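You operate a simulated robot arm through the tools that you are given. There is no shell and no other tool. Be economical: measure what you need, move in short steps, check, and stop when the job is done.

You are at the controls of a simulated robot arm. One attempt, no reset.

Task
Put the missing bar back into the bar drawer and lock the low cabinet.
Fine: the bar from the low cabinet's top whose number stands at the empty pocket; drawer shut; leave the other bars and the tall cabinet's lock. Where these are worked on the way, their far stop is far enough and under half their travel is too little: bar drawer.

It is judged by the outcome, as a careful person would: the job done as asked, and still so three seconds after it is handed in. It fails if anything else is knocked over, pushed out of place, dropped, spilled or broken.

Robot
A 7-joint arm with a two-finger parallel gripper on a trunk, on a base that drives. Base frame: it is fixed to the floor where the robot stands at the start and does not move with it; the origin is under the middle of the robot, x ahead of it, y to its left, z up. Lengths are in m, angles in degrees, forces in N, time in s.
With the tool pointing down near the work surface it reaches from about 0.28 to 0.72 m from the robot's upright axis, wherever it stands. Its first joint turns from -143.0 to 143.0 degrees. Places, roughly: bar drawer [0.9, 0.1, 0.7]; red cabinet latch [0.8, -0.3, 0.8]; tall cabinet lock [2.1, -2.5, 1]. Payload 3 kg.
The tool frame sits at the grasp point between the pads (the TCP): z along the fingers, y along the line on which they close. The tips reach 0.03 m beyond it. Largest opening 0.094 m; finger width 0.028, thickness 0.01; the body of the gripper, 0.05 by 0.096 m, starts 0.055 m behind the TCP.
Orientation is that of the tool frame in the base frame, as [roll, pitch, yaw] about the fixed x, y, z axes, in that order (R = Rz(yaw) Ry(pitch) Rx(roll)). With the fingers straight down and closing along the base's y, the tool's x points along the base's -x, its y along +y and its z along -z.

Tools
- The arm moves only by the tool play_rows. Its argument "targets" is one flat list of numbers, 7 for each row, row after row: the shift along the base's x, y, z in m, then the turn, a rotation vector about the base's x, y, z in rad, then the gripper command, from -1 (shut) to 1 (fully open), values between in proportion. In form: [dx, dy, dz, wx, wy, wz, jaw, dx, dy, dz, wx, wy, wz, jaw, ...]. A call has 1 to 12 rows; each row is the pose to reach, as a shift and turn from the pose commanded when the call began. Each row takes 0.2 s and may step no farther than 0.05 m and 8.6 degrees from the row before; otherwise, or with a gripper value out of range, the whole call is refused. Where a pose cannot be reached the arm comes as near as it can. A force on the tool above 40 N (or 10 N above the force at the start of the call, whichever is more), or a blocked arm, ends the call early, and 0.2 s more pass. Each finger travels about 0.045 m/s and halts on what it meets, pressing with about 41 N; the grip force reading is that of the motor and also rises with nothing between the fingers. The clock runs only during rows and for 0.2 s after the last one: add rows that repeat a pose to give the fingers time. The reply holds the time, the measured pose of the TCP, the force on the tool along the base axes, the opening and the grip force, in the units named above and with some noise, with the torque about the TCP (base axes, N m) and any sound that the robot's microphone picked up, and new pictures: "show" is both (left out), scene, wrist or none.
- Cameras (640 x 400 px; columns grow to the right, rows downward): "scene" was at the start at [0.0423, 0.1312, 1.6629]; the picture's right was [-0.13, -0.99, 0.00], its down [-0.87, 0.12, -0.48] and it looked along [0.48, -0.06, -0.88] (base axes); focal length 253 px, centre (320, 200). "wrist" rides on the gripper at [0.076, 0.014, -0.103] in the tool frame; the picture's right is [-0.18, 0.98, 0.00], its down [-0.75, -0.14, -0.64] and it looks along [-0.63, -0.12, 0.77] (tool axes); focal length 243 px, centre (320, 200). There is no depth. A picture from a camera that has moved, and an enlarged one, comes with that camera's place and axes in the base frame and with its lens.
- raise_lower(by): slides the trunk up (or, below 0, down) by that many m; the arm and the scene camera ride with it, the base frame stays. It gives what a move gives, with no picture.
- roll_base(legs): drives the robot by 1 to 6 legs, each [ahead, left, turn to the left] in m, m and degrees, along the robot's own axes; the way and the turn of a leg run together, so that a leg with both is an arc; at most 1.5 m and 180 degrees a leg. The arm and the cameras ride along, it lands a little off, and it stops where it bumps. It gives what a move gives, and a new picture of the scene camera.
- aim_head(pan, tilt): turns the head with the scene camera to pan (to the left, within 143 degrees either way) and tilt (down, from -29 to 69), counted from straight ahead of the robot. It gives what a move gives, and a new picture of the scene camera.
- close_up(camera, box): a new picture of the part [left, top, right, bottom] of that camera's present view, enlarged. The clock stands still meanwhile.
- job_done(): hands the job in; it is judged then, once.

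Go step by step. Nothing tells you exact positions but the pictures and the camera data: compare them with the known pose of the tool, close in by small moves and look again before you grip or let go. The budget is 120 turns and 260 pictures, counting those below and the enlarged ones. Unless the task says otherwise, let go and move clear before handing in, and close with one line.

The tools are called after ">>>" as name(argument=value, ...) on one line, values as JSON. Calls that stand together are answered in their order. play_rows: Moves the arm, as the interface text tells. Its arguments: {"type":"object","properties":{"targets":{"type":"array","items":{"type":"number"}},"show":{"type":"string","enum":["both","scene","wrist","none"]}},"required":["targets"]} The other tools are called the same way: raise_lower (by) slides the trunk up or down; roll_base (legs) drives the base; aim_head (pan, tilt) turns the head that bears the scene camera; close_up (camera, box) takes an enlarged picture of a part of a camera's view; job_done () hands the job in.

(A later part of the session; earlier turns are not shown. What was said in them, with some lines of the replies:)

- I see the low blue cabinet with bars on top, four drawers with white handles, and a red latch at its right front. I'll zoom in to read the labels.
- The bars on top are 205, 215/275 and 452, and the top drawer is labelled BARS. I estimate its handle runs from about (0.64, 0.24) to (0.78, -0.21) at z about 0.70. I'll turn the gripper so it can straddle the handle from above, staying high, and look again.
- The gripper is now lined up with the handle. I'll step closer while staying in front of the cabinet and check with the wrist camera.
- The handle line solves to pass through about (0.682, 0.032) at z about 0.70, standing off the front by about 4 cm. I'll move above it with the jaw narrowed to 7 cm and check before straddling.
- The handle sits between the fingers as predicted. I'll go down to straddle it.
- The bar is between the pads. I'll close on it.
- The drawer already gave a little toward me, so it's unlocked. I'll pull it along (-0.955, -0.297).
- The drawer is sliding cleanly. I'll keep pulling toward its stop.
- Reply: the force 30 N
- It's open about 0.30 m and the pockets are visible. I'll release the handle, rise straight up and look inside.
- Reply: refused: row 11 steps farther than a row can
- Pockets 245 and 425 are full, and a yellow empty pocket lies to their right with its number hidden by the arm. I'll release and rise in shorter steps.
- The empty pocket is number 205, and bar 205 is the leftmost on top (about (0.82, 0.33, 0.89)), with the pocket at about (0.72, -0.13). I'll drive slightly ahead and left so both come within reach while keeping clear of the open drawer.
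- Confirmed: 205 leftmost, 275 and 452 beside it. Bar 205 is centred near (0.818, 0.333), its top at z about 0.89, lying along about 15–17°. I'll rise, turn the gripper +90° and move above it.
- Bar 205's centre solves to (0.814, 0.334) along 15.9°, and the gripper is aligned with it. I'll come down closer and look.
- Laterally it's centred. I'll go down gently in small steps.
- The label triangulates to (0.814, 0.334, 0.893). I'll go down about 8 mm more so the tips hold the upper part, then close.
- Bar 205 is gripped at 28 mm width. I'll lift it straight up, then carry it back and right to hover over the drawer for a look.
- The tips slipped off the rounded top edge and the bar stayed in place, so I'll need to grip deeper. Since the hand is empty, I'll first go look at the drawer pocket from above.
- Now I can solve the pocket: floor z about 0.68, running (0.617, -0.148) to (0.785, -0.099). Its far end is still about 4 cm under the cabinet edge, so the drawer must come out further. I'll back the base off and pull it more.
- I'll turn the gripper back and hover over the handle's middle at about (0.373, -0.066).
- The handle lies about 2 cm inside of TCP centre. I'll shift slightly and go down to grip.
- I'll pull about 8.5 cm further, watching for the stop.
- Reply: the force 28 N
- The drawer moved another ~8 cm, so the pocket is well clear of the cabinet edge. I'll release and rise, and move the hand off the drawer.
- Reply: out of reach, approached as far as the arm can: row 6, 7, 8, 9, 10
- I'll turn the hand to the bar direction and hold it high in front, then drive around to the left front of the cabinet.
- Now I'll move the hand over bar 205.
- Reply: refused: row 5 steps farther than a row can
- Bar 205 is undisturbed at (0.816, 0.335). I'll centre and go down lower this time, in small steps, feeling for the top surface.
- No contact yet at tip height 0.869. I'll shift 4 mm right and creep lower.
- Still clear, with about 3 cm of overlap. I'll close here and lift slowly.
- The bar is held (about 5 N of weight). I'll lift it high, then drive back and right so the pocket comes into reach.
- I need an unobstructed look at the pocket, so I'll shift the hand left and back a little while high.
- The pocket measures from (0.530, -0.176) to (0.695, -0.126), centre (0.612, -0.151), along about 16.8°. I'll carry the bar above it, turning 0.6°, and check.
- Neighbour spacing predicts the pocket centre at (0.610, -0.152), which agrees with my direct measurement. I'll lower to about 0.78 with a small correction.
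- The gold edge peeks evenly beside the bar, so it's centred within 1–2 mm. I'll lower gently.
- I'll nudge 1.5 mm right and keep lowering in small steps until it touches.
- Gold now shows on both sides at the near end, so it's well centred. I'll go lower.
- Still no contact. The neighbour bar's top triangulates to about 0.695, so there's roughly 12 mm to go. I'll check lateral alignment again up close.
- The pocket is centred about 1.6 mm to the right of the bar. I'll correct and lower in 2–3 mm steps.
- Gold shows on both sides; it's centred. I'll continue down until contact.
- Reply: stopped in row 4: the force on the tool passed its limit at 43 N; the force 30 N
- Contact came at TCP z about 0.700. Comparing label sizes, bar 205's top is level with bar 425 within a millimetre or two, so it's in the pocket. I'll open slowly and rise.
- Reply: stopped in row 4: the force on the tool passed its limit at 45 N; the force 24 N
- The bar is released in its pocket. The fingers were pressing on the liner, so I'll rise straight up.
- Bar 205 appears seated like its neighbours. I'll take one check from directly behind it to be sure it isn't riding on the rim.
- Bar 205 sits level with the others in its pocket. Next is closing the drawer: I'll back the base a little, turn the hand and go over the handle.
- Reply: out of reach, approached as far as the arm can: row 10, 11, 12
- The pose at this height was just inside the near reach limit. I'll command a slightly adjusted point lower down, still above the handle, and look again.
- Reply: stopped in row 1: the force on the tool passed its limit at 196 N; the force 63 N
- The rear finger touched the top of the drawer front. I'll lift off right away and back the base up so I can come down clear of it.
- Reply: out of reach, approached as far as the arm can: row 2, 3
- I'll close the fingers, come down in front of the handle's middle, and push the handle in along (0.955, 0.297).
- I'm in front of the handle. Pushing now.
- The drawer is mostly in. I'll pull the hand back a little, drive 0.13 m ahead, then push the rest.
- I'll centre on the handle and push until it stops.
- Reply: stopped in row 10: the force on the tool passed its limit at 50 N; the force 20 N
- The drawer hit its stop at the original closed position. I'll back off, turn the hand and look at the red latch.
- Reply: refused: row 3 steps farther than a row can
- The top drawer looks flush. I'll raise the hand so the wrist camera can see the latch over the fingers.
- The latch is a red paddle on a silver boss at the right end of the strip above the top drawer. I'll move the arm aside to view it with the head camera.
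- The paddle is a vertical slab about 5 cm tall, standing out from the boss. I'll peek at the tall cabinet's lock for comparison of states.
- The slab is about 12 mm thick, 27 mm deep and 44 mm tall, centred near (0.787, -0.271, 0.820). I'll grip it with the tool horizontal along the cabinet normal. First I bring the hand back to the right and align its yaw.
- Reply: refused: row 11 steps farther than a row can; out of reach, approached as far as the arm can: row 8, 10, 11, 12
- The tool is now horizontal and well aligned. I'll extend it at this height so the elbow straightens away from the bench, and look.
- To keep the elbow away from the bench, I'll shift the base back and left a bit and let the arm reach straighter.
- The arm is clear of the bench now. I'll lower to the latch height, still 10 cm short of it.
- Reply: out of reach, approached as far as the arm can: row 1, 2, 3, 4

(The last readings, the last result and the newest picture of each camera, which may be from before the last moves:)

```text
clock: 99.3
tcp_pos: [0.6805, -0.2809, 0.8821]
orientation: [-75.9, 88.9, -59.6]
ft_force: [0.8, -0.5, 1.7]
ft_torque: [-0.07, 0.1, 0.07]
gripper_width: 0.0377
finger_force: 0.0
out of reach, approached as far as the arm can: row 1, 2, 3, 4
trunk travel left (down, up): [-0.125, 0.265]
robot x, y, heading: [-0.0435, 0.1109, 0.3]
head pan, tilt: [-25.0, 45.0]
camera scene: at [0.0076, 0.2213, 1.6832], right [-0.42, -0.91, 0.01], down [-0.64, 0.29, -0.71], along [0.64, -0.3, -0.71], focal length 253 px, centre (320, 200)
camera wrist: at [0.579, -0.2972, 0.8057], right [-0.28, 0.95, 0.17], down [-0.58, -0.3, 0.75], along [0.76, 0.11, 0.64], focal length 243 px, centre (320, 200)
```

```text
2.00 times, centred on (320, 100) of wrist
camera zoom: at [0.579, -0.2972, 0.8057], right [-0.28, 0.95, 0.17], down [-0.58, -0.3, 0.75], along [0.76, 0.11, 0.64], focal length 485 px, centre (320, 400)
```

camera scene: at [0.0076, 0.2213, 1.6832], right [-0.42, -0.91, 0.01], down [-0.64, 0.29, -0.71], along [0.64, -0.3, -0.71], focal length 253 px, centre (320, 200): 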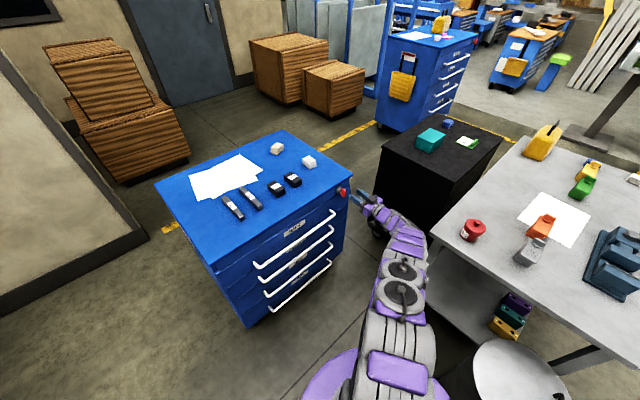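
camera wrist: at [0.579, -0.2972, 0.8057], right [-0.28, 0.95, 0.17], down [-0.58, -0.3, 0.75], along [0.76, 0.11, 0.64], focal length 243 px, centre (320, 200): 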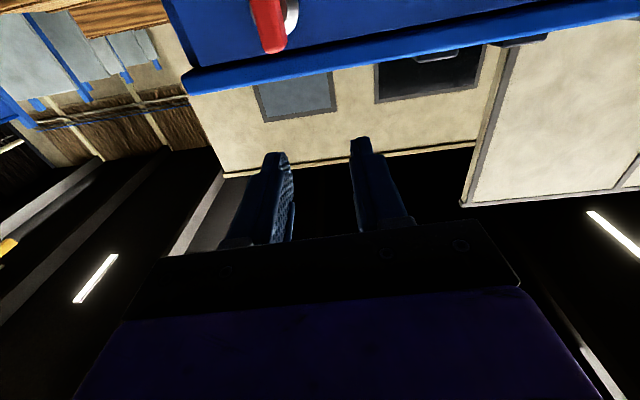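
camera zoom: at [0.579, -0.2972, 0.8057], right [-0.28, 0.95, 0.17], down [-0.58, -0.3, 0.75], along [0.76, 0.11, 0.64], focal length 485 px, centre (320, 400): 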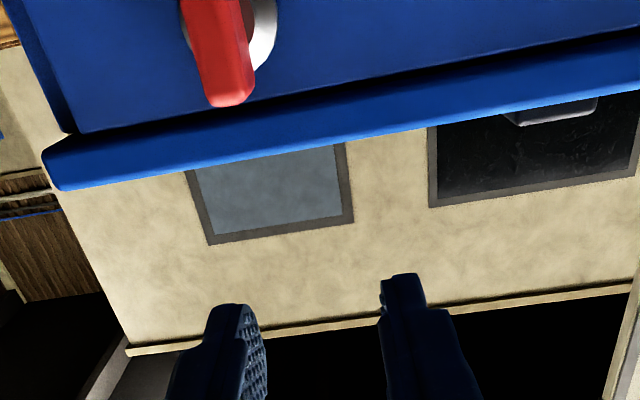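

The arm is at its reach limit here. I'll lower the trunk by 0.09 and move the base slightly ahead and right, keeping the fingers short of the latch.

>>> raise_lower(by=-0.09)

>>> roll_base(legs=[[0.04, -0.05, 0]])

>>> close_up(camera="wrist", box=[0, 0, 640, 400])

```text
clock: 100.5
tcp_pos: [0.6788, -0.2978, 0.7854]
orientation: [-38.0, 89.4, -21.7]
ft_force: [-1.1, 0.8, -0.5]
ft_torque: [0.0, -0.03, -0.05]
gripper_width: 0.0372
finger_force: 0.0
trunk travel left (down, up): [-0.035, 0.355]
robot x, y, heading: [-0.0451, 0.1023, 0.2]
head pan, tilt: [-25.0, 45.0]
```

```text
clock: 101.5
tcp_pos: [0.7231, -0.3127, 0.7999]
orientation: [-89.4, 88.3, -73.0]
ft_force: [4.2, -0.5, 2.7]
ft_torque: [-0.1, 0.21, 0.16]
gripper_width: 0.0377
finger_force: 0.0
trunk travel left (down, up): [-0.035, 0.355]
robot x, y, heading: [-0.0032, 0.0629, 0.4]
head pan, tilt: [-25.0, 45.0]
camera scene: at [0.0483, 0.1979, 1.5915], right [-0.42, -0.91, 0.02], down [-0.65, 0.28, -0.71], along [0.64, -0.31, -0.7], focal length 253 px, centre (320, 200)
```

scene: 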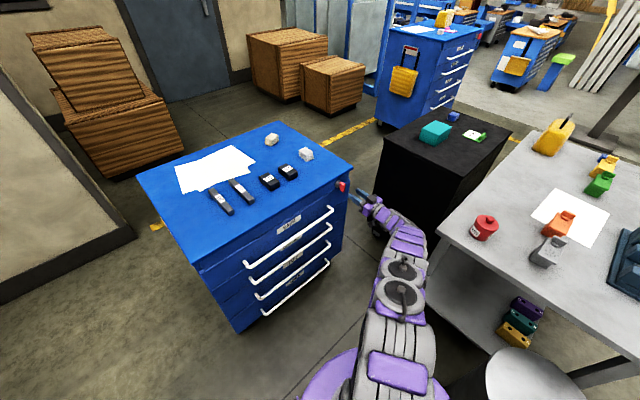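

```text
1.00 times, centred on (320, 200) of wrist (not enlarged: the box is as wide or as high as the picture)
camera zoom: at [0.6208, -0.3297, 0.7227], right [-0.28, 0.95, 0.16], down [-0.58, -0.3, 0.76], along [0.76, 0.12, 0.63], focal length 243 px, centre (320, 200)
```

zoom: 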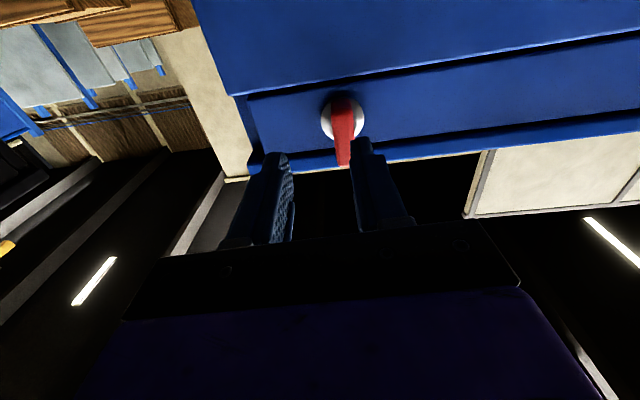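

From here the latch axis solves to about y -0.272, z 0.802, with the hand about 19 mm too far right of it. I'll align laterally and check.

>>> play_rows(targets=[-0.003, 0.009, 0.001, 0, 0, 0, -0.1, -0.0056, 0.018, 0.002, 0, 0, 0, -0.1, -0.0056, 0.018, 0.002, 0, 0, 0, -0.1], show="wrist")

```text
clock: 102.3
tcp_pos: [0.7163, -0.2958, 0.8009]
orientation: [-77.2, 88.9, -60.5]
ft_force: [0.5, 0.3, 0.2]
ft_torque: [0.03, 0.07, 0.02]
gripper_width: 0.0423
finger_force: 0.0
trunk travel left (down, up): [-0.035, 0.355]
robot x, y, heading: [-0.0044, 0.0691, 0.0]
head pan, tilt: [-25.0, 45.0]
camera wrist: at [0.6148, -0.3111, 0.7229], right [-0.28, 0.95, 0.17], down [-0.58, -0.31, 0.75], along [0.76, 0.12, 0.64], focal length 243 px, centre (320, 200)
```

wrist: 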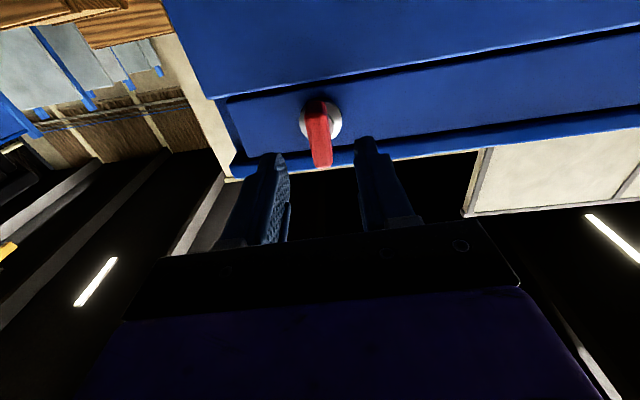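

The latch is now right on the tool axis. I'll advance along the normal to straddle the paddle.

>>> play_rows(targets=[0.015, 0.0047, 0, 0, 0, 0, -0.1, 0.03, 0.0093, 0, 0, 0, 0, -0.1, 0.043, 0.0134, 0, 0, 0, 0, -0.1, 0.053, 0.0165, 0, 0, 0, 0, -0.1, 0.053, 0.0165, 0, 0, 0, 0, -0.1])

>>> close_up(camera="scene", box=[310, 160, 390, 224])

```text
clock: 103.5
tcp_pos: [0.7669, -0.2953, 0.8013]
orientation: [-50.5, 89.3, -34.2]
ft_force: [-0.1, 0.5, -0.8]
ft_torque: [0.02, -0.05, -0.02]
gripper_width: 0.0432
finger_force: 0.1
out of reach, approached as far as the arm can: row 4, 5
trunk travel left (down, up): [-0.035, 0.355]
robot x, y, heading: [-0.001, 0.0594, 0.5]
head pan, tilt: [-25.0, 45.0]
camera scene: at [0.0489, 0.1592, 1.5942], right [-0.42, -0.91, 0.0], down [-0.64, 0.3, -0.7], along [0.64, -0.29, -0.71], focal length 253 px, centre (320, 200)
camera wrist: at [0.6667, -0.3099, 0.7241], right [-0.28, 0.94, 0.17], down [-0.58, -0.31, 0.75], along [0.76, 0.11, 0.64], focal length 243 px, centre (320, 200)
```

scene: 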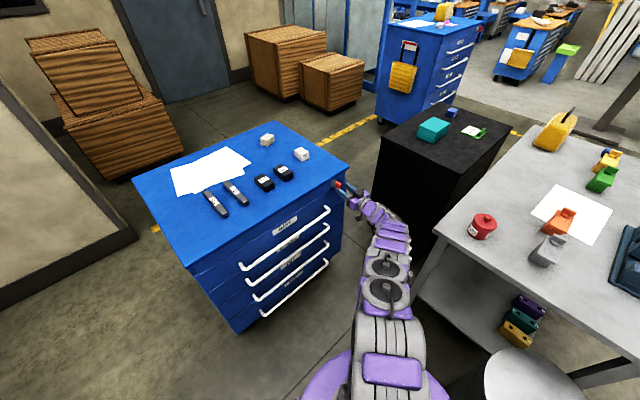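
wrist: 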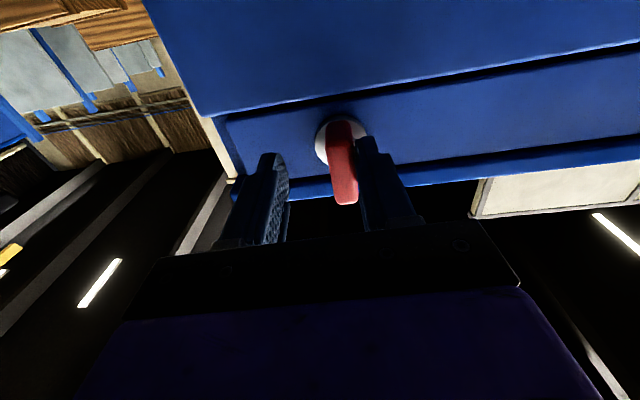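

```text
6.25 times, centred on (350, 192) of scene
camera zoom: at [0.0489, 0.1592, 1.5942], right [-0.42, -0.91, 0.0], down [-0.64, 0.3, -0.7], along [0.64, -0.29, -0.71], focal length 1582 px, centre (132, 250)
```

zoom: 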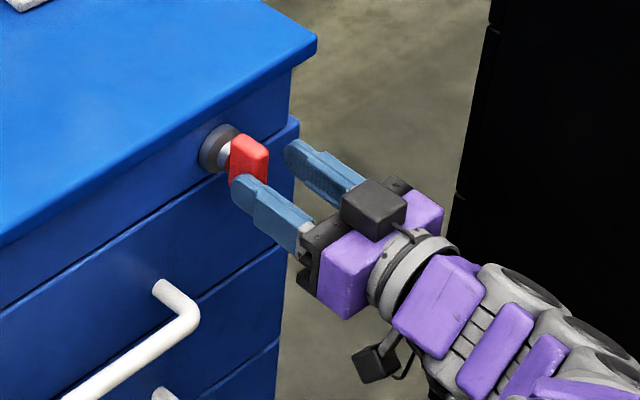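

The arm is again at its limit and drifted to the right. I'll retreat 8 cm, bring the base closer, and retry with more reach to spare.

>>> play_rows(targets=[-0.025, -0.008, 0, 0, 0, 0, -0.1, -0.05, -0.016, 0, 0, 0, 0, -0.1, -0.076, -0.024, 0, 0, 0, 0, -0.1, -0.1, -0.03, 0, 0, 0, 0, -0.1, -0.1, -0.03, 0, 0, 0, 0, -0.1], show="none")

>>> roll_base(legs=[[0.09, -0.04, 0]])

>>> close_up(camera="wrist", box=[0, 0, 640, 400])

```text
clock: 104.7
tcp_pos: [0.6662, -0.3222, 0.8006]
orientation: [-58.0, 89.2, -41.4]
ft_force: [-0.7, 0.3, 0.0]
ft_torque: [-0.03, 0.0, 0.0]
gripper_width: 0.0421
finger_force: 0.0
trunk travel left (down, up): [-0.035, 0.355]
robot x, y, heading: [-0.0028, 0.0636, 0.3]
head pan, tilt: [-25.0, 45.0]
```

```text
clock: 105.9
tcp_pos: [0.7574, -0.3512, 0.8051]
orientation: [-74.3, 88.8, -57.7]
ft_force: [1.0, 0.8, 1.2]
ft_torque: [0.02, 0.04, -0.01]
gripper_width: 0.0424
finger_force: 0.0
trunk travel left (down, up): [-0.035, 0.355]
robot x, y, heading: [0.0877, 0.0292, 0.1]
head pan, tilt: [-25.0, 45.0]
camera scene: at [0.1382, 0.1466, 1.5926], right [-0.42, -0.91, 0.01], down [-0.65, 0.29, -0.71], along [0.64, -0.3, -0.71], focal length 253 px, centre (320, 200)
```

scene: 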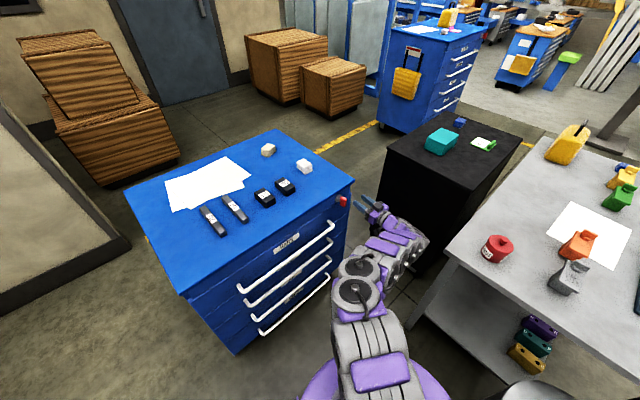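

```text
1.00 times, centred on (320, 200) of wrist (not enlarged: the box is as wide or as high as the picture)
camera zoom: at [0.6566, -0.3661, 0.7282], right [-0.28, 0.94, 0.16], down [-0.58, -0.31, 0.75], along [0.76, 0.12, 0.64], focal length 243 px, centre (320, 200)
```

zoom: 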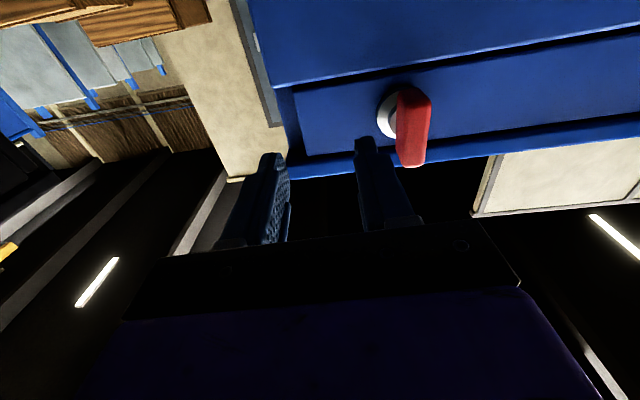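

I'm now closer. I'll retreat slightly, shift left about 6.4 cm to line up with the latch, and check.

>>> play_rows(targets=[-0.024, -0.0074, 0, 0, 0, 0, -0.1, -0.034, 0.023, -0.001, 0, 0, 0, -0.1, -0.043, 0.0536, -0.002, 0, 0, 0, -0.1, -0.043, 0.0536, -0.002, 0, 0, 0, -0.1], show="wrist")

```text
clock: 106.9
tcp_pos: [0.7147, -0.308, 0.8005]
orientation: [-35.9, 89.3, -19.5]
ft_force: [-0.8, 0.3, -0.6]
ft_torque: [-0.01, 0.02, 0.02]
gripper_width: 0.0421
finger_force: 0.0
trunk travel left (down, up): [-0.035, 0.355]
robot x, y, heading: [0.0857, 0.0269, 0.5]
head pan, tilt: [-25.0, 45.0]
camera wrist: at [0.6131, -0.3235, 0.7231], right [-0.28, 0.94, 0.18], down [-0.58, -0.31, 0.75], along [0.76, 0.11, 0.64], focal length 243 px, centre (320, 200)
```

wrist: 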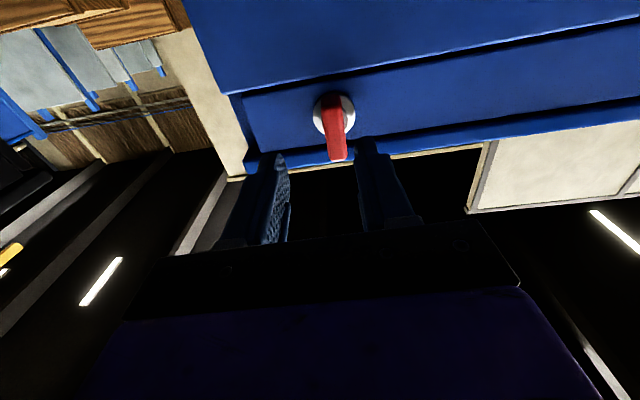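

A further 12 mm left is needed. I'll apply it and advance part way.

>>> play_rows(targets=[-0.0036, 0.0115, 0, 0, 0, 0, -0.1, 0.013, 0.0167, 0, 0, 0, 0, -0.1, 0.03, 0.0219, 0, 0, 0, 0, -0.1, 0.03, 0.0219, 0, 0, 0, 0, -0.1], show="wrist")

```text
clock: 107.9
tcp_pos: [0.7449, -0.2845, 0.8003]
orientation: [-44.5, 89.2, -28.1]
ft_force: [0.7, 0.2, 0.6]
ft_torque: [-0.03, 0.02, -0.04]
gripper_width: 0.0421
finger_force: 0.1
trunk travel left (down, up): [-0.035, 0.355]
robot x, y, heading: [0.0819, 0.0278, 0.3]
head pan, tilt: [-25.0, 45.0]
camera wrist: at [0.6436, -0.3, 0.7236], right [-0.28, 0.94, 0.17], down [-0.58, -0.31, 0.75], along [0.76, 0.11, 0.64], focal length 243 px, centre (320, 200)
```

wrist: 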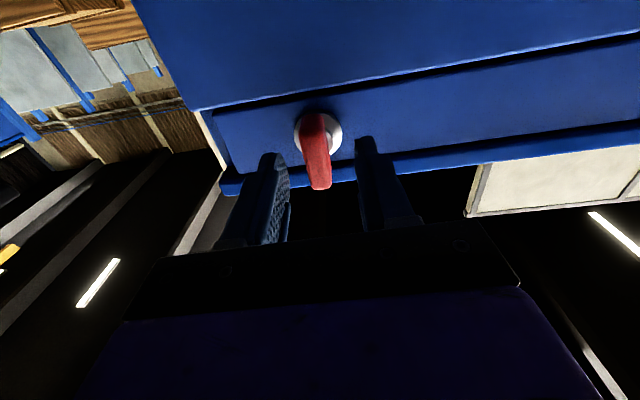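

Centred. I'll advance the last 2.6 cm.

>>> play_rows(targets=[0.009, 0.0028, 0, 0, 0, 0, -0.1, 0.018, 0.0056, 0, 0, 0, 0, -0.1, 0.0255, 0.0079, 0, 0, 0, 0, -0.1, 0.0255, 0.0079, 0, 0, 0, 0, -0.1])

>>> close_up(camera="scene", box=[310, 170, 390, 234])

```text
clock: 108.9
tcp_pos: [0.7696, -0.2727, 0.8015]
orientation: [-51.8, 89.1, -35.2]
ft_force: [-0.1, 0.1, 0.4]
ft_torque: [0.0, 0.0, -0.05]
gripper_width: 0.0421
finger_force: 0.1
trunk travel left (down, up): [-0.035, 0.355]
robot x, y, heading: [0.0904, 0.0272, 0.2]
head pan, tilt: [-25.0, 45.0]
camera scene: at [0.138, 0.132, 1.5937], right [-0.42, -0.91, 0.0], down [-0.64, 0.3, -0.71], along [0.64, -0.29, -0.71], focal length 253 px, centre (320, 200)
camera wrist: at [0.6692, -0.289, 0.7235], right [-0.28, 0.94, 0.17], down [-0.58, -0.31, 0.75], along [0.76, 0.11, 0.64], focal length 243 px, centre (320, 200)
```

scene: 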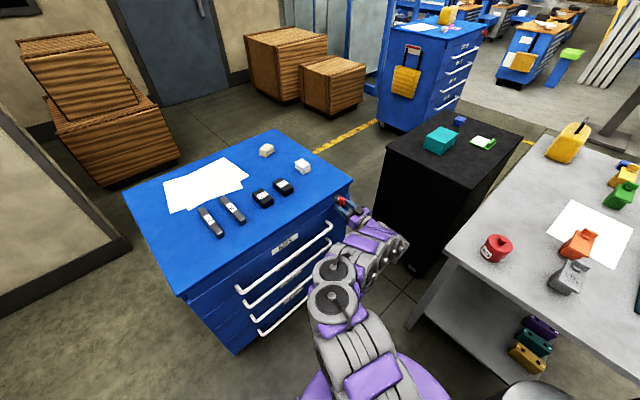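
wrist: 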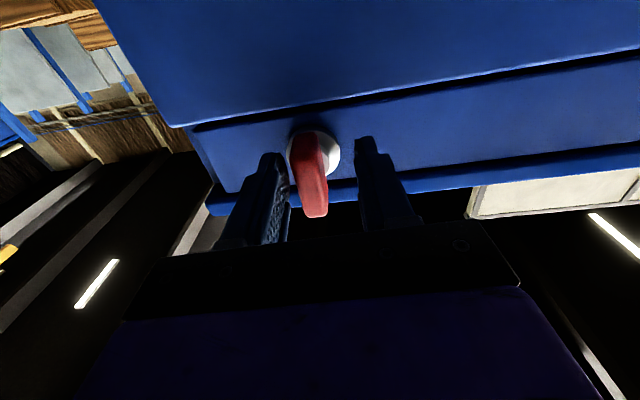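

```text
6.25 times, centred on (350, 202) of scene
camera zoom: at [0.138, 0.132, 1.5937], right [-0.42, -0.91, 0.0], down [-0.64, 0.3, -0.71], along [0.64, -0.29, -0.71], focal length 1582 px, centre (132, 188)
```

zoom: 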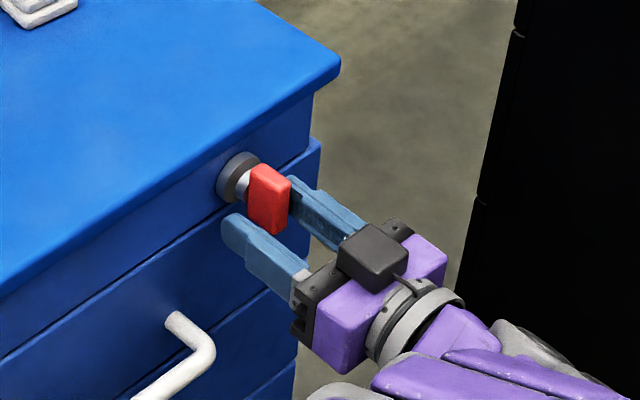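

The paddle is between the fingers. I'll trim 5 mm right and close.

>>> play_rows(targets=[0.0015, -0.0048, 0, 0, 0, 0, -0.1, 0.0015, -0.0048, 0, 0, 0, 0, -0.5, 0.0015, -0.0048, 0, 0, 0, 0, -0.8, 0.0015, -0.0048, 0, 0, 0, 0, -1, 0.0015, -0.0048, 0, 0, 0, 0, -1], show="wrist")

>>> close_up(camera="scene", box=[310, 170, 390, 234])

```text
clock: 110.1
tcp_pos: [0.7715, -0.2813, 0.8005]
orientation: [-45.3, 89.1, -28.8]
ft_force: [8.3, -11.0, 4.2]
ft_torque: [0.52, 0.52, 0.69]
gripper_width: 0.0161
finger_force: 45.3
trunk travel left (down, up): [-0.035, 0.355]
robot x, y, heading: [0.0862, 0.0274, 0.4]
head pan, tilt: [-25.0, 45.0]
camera wrist: at [0.6701, -0.2956, 0.7235], right [-0.28, 0.94, 0.17], down [-0.59, -0.31, 0.75], along [0.76, 0.11, 0.64], focal length 243 px, centre (320, 200)
```

wrist: 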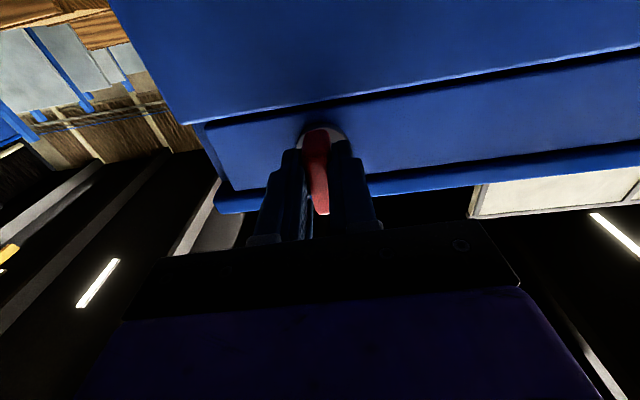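

```text
6.25 times, centred on (350, 202) of scene
camera zoom: at [0.1387, 0.1275, 1.594], right [-0.42, -0.91, 0.0], down [-0.65, 0.3, -0.7], along [0.64, -0.29, -0.71], focal length 1582 px, centre (132, 188)
```

zoom: 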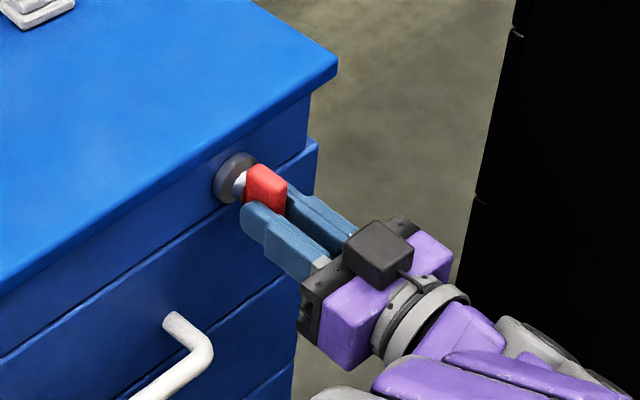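

The paddle is gripped. I'll try turning clockwise (seen from the front) by about 17° and read the torque.

>>> play_rows(targets=[0, 0, 0, 0.096, 0.029, 0, -1, 0, 0, 0, 0.191, 0.059, 0, -1, 0, 0, 0, 0.287, 0.088, 0, -1, 0, 0, 0, 0.287, 0.088, 0, -1], show="wrist")

>>> close_up(camera="scene", box=[310, 170, 390, 234])

```text
clock: 111.1
tcp_pos: [0.7708, -0.2783, 0.8018]
orientation: [88.2, 73.5, 104.7]
ft_force: [2.8, -8.7, 10.4]
ft_torque: [0.27, -0.69, 0.67]
gripper_width: 0.0159
finger_force: 45.2
trunk travel left (down, up): [-0.035, 0.355]
robot x, y, heading: [0.0875, 0.0279, 0.0]
head pan, tilt: [-25.0, 45.0]
camera wrist: at [0.663, -0.2727, 0.7314], right [-0.26, 0.85, 0.46], down [-0.52, -0.52, 0.68], along [0.81, -0.07, 0.58], focal length 243 px, centre (320, 200)
```

wrist: 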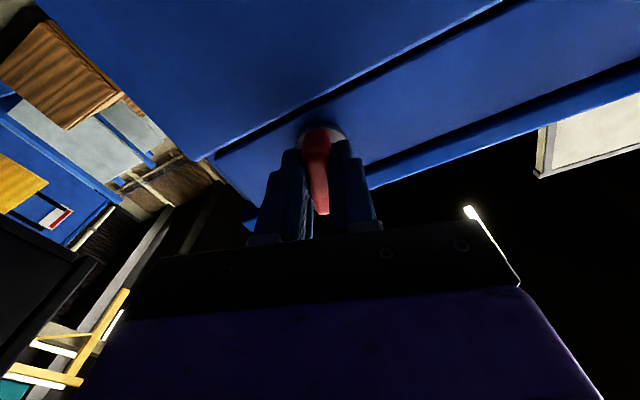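

```text
6.25 times, centred on (350, 202) of scene
camera zoom: at [0.1363, 0.1285, 1.5941], right [-0.42, -0.91, 0.0], down [-0.64, 0.3, -0.71], along [0.64, -0.29, -0.71], focal length 1582 px, centre (132, 188)
```

zoom: 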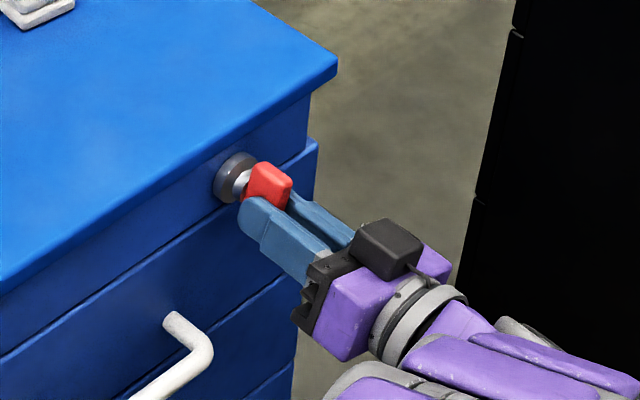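

The paddle turns freely clockwise. I'll continue toward 90°.

>>> play_rows(targets=[0, 0, 0, 0.134, 0.041, 0, -1, 0, 0, 0, 0.268, 0.082, 0, -1, 0, 0, 0, 0.402, 0.123, 0, -1, 0, 0, 0, 0.535, 0.164, 0, -1, 0, 0, 0, 0.669, 0.205, 0, -1, 0, 0, 0, 0.669, 0.205, 0, -1], show="wrist")

>>> close_up(camera="scene", box=[310, 170, 390, 234])

```text
clock: 112.5
tcp_pos: [0.7696, -0.2751, 0.8036]
orientation: [89.8, 33.5, 106.4]
ft_force: [-13.0, 14.6, 22.6]
ft_torque: [0.06, -0.92, 1.47]
gripper_width: 0.0161
finger_force: 45.3
trunk travel left (down, up): [-0.035, 0.355]
robot x, y, heading: [0.0874, 0.0265, 0.5]
head pan, tilt: [-25.0, 45.0]
camera wrist: at [0.6512, -0.2348, 0.7737], right [-0.11, 0.37, 0.92], down [-0.42, -0.86, 0.3], along [0.9, -0.35, 0.25], focal length 243 px, centre (320, 200)
```

wrist: 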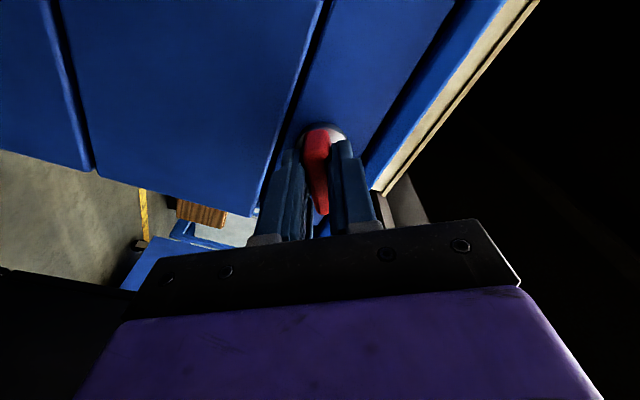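

```text
6.25 times, centred on (350, 202) of scene
camera zoom: at [0.1315, 0.1379, 1.5937], right [-0.42, -0.91, 0.0], down [-0.64, 0.29, -0.71], along [0.64, -0.3, -0.71], focal length 1582 px, centre (132, 188)
```

zoom: 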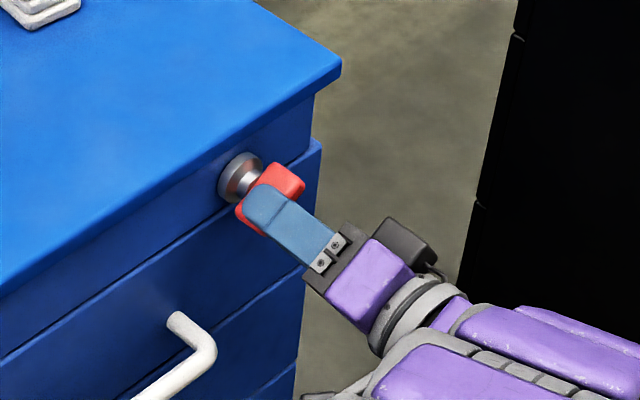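

It has turned about 57°. I'll relax the side load slightly and continue the last 33°.

>>> play_rows(targets=[-0.001, 0.002, 0.002, 0.0, 0.0, 0, -1, -0.001, 0.003, 0.003, 0.124, 0.038, 0, -1, -0.001, 0.003, 0.003, 0.248, 0.076, 0, -1, -0.001, 0.003, 0.003, 0.372, 0.114, 0, -1, -0.001, 0.003, 0.003, 0.496, 0.152, 0, -1, -0.001, 0.003, 0.003, 0.565, 0.173, 0, -1, -0.001, 0.003, 0.003, 0.565, 0.173, 0, -1], show="wrist")

>>> close_up(camera="scene", box=[310, 170, 390, 234])

```text
clock: 114.1
tcp_pos: [0.769, -0.2736, 0.8085]
orientation: [90.3, -0.4, 106.5]
ft_force: [8.7, 5.1, 32.3]
ft_torque: [-0.09, -1.25, 0.01]
gripper_width: 0.0157
finger_force: 44.7
trunk travel left (down, up): [-0.035, 0.355]
robot x, y, heading: [0.0872, 0.029, 0.4]
head pan, tilt: [-25.0, 45.0]
camera wrist: at [0.6496, -0.229, 0.823], right [0.06, -0.18, 0.98], down [-0.4, -0.9, -0.14], along [0.91, -0.39, -0.12], focal length 243 px, centre (320, 200)
```

wrist: 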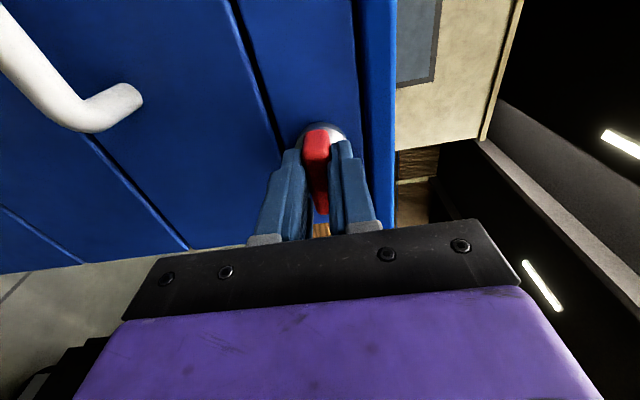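

```text
6.25 times, centred on (350, 202) of scene
camera zoom: at [0.1329, 0.1364, 1.5939], right [-0.42, -0.91, 0.0], down [-0.64, 0.29, -0.71], along [0.64, -0.3, -0.71], focal length 1582 px, centre (132, 188)
```

zoom: 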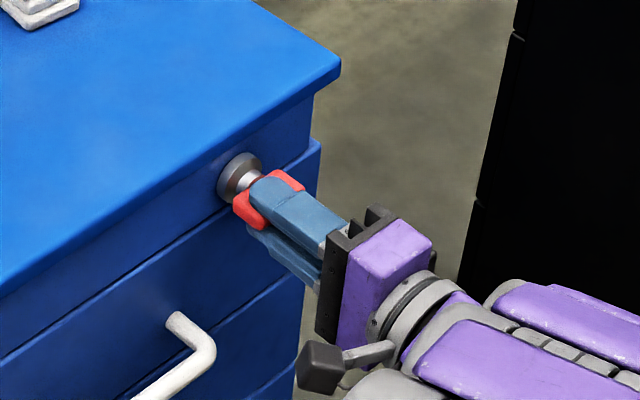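

The paddle is horizontal. I'll relax the vertical load and nudge a few degrees more to feel for the stop.

>>> play_rows(targets=[-0.001, 0.0, 0.003, 0.0, 0.0, 0, -1, -0.001, 0, 0.004, 0.06, 0.018, 0, -1, -0.001, 0.0, 0.004, 0.12, 0.037, 0, -1, -0.001, 0.0, 0.004, 0.12, 0.037, 0, -1], show="wrist")

>>> close_up(camera="scene", box=[310, 170, 390, 234])

```text
clock: 115.1
tcp_pos: [0.7695, -0.2735, 0.8078]
orientation: [90.7, -7.5, 106.5]
ft_force: [8.3, 7.0, 12.8]
ft_torque: [-1.2, -1.46, 1.45]
gripper_width: 0.0191
finger_force: 44.5
trunk travel left (down, up): [-0.035, 0.355]
robot x, y, heading: [0.0915, 0.0297, 0.7]
head pan, tilt: [-25.0, 45.0]
camera wrist: at [0.6499, -0.2312, 0.8337], right [0.1, -0.3, 0.95], down [-0.41, -0.88, -0.23], along [0.91, -0.37, -0.21], focal length 243 px, centre (320, 200)
```

wrist: 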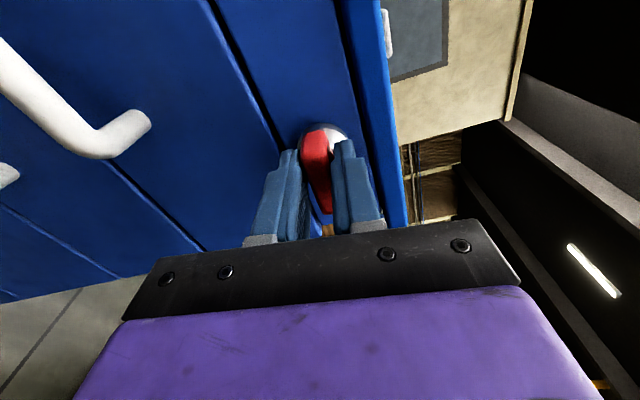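

```text
6.25 times, centred on (350, 202) of scene
camera zoom: at [0.1364, 0.1354, 1.5936], right [-0.42, -0.91, 0.0], down [-0.64, 0.29, -0.71], along [0.64, -0.29, -0.71], focal length 1582 px, centre (132, 188)
```

zoom: 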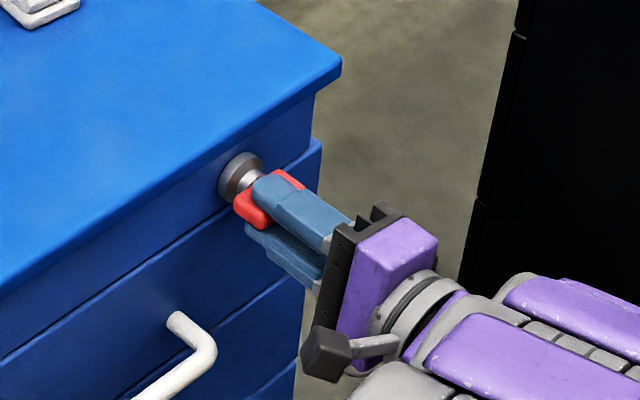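

The paddle held still while torque rose to about 1.6 N·m, so that's the end stop at 90°. I'll undo the overtravel, release and pull straight back.

>>> play_rows(targets=[0, 0, 0, -0.1, -0.03, 0, -1, 0, 0, 0, -0.1, -0.03, 0, -0.7, 0, 0, 0, -0.1, -0.03, 0, -0.3, 0, 0, 0, -0.1, -0.03, 0, -0.1, 0, 0, 0, -0.1, -0.03, 0, -0.1, -0.024, -0.0074, 0, -0.1, -0.03, 0, -0.1, -0.053, -0.0163, 0, -0.1, -0.03, 0, -0.1, -0.081, -0.025, 0, -0.1, -0.03, 0, -0.1, -0.11, -0.034, 0, -0.1, -0.03, 0, -0.1, -0.11, -0.034, 0, -0.1, -0.03, 0, -0.1], show="wrist")

>>> close_up(camera="scene", box=[310, 170, 390, 234])

```text
clock: 117.3
tcp_pos: [0.6598, -0.3096, 0.808]
orientation: [90.6, -1.7, 106.4]
ft_force: [0.1, 0.2, -0.1]
ft_torque: [0.0, -0.01, 0.03]
gripper_width: 0.0426
finger_force: 0.2
trunk travel left (down, up): [-0.035, 0.355]
robot x, y, heading: [0.0834, 0.0275, 0.4]
head pan, tilt: [-25.0, 45.0]
camera wrist: at [0.5392, -0.2651, 0.8258], right [0.07, -0.2, 0.98], down [-0.4, -0.9, -0.16], along [0.91, -0.38, -0.14], focal length 243 px, centre (320, 200)
```

wrist: 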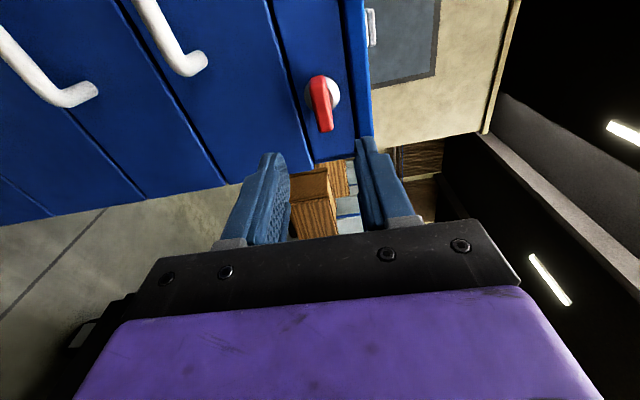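

```text
6.25 times, centred on (350, 202) of scene
camera zoom: at [0.1371, 0.1302, 1.5938], right [-0.42, -0.91, 0.0], down [-0.64, 0.3, -0.71], along [0.64, -0.29, -0.71], focal length 1582 px, centre (132, 188)
```

zoom: 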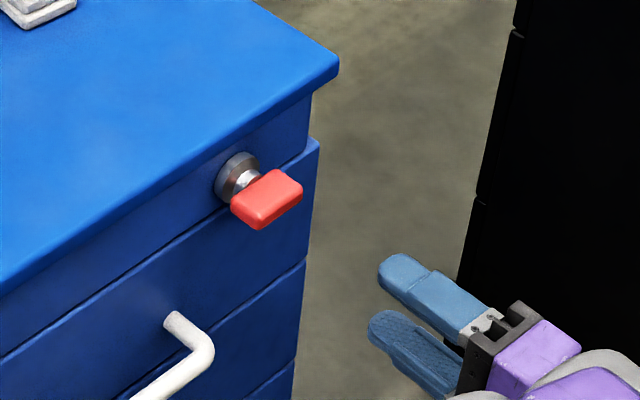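

The latch is now horizontal and the hand is clear. One last look at the drawer front to confirm it's flush and everything is in place.

>>> close_up(camera="scene", box=[110, 120, 390, 360])

>>> close_up(camera="wrist", box=[0, 0, 400, 240])

```text
1.67 times, centred on (250, 240) of scene
camera zoom: at [0.1371, 0.1302, 1.5938], right [-0.42, -0.91, 0.0], down [-0.64, 0.3, -0.71], along [0.64, -0.29, -0.71], focal length 422 px, centre (437, 133)
```

zoom: 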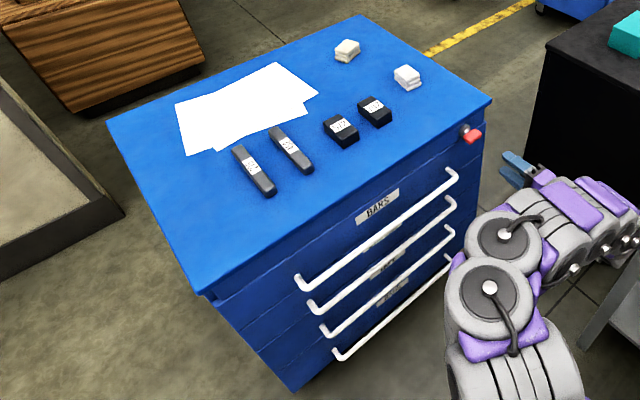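

```text
1.60 times, centred on (200, 120) of wrist
camera zoom: at [0.5392, -0.2651, 0.8258], right [0.07, -0.2, 0.98], down [-0.4, -0.9, -0.16], along [0.91, -0.38, -0.14], focal length 388 px, centre (512, 328)
```

zoom: 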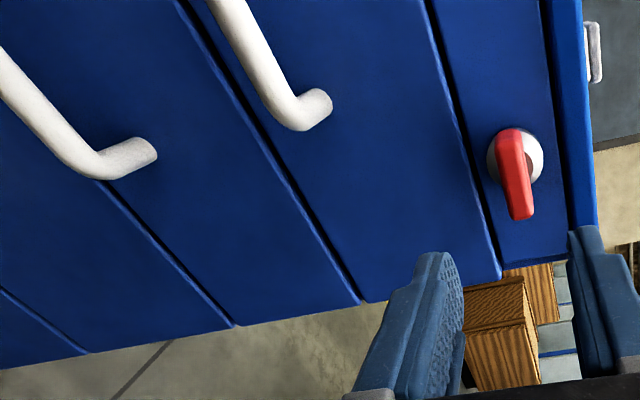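

The top drawer is flush with the others, the latch is turned to its stop, the remaining bars and blocks haven't moved, and the hand is clear. I'm handing the job in.

>>> job_done()

```text
The job is handed in.
```

Bar 205 is back in its pocket, the bar drawer is shut, and the low cabinet's red latch is turned a quarter turn clockwise to its stop. I took that stop as locked and did not pull a drawer to test it.
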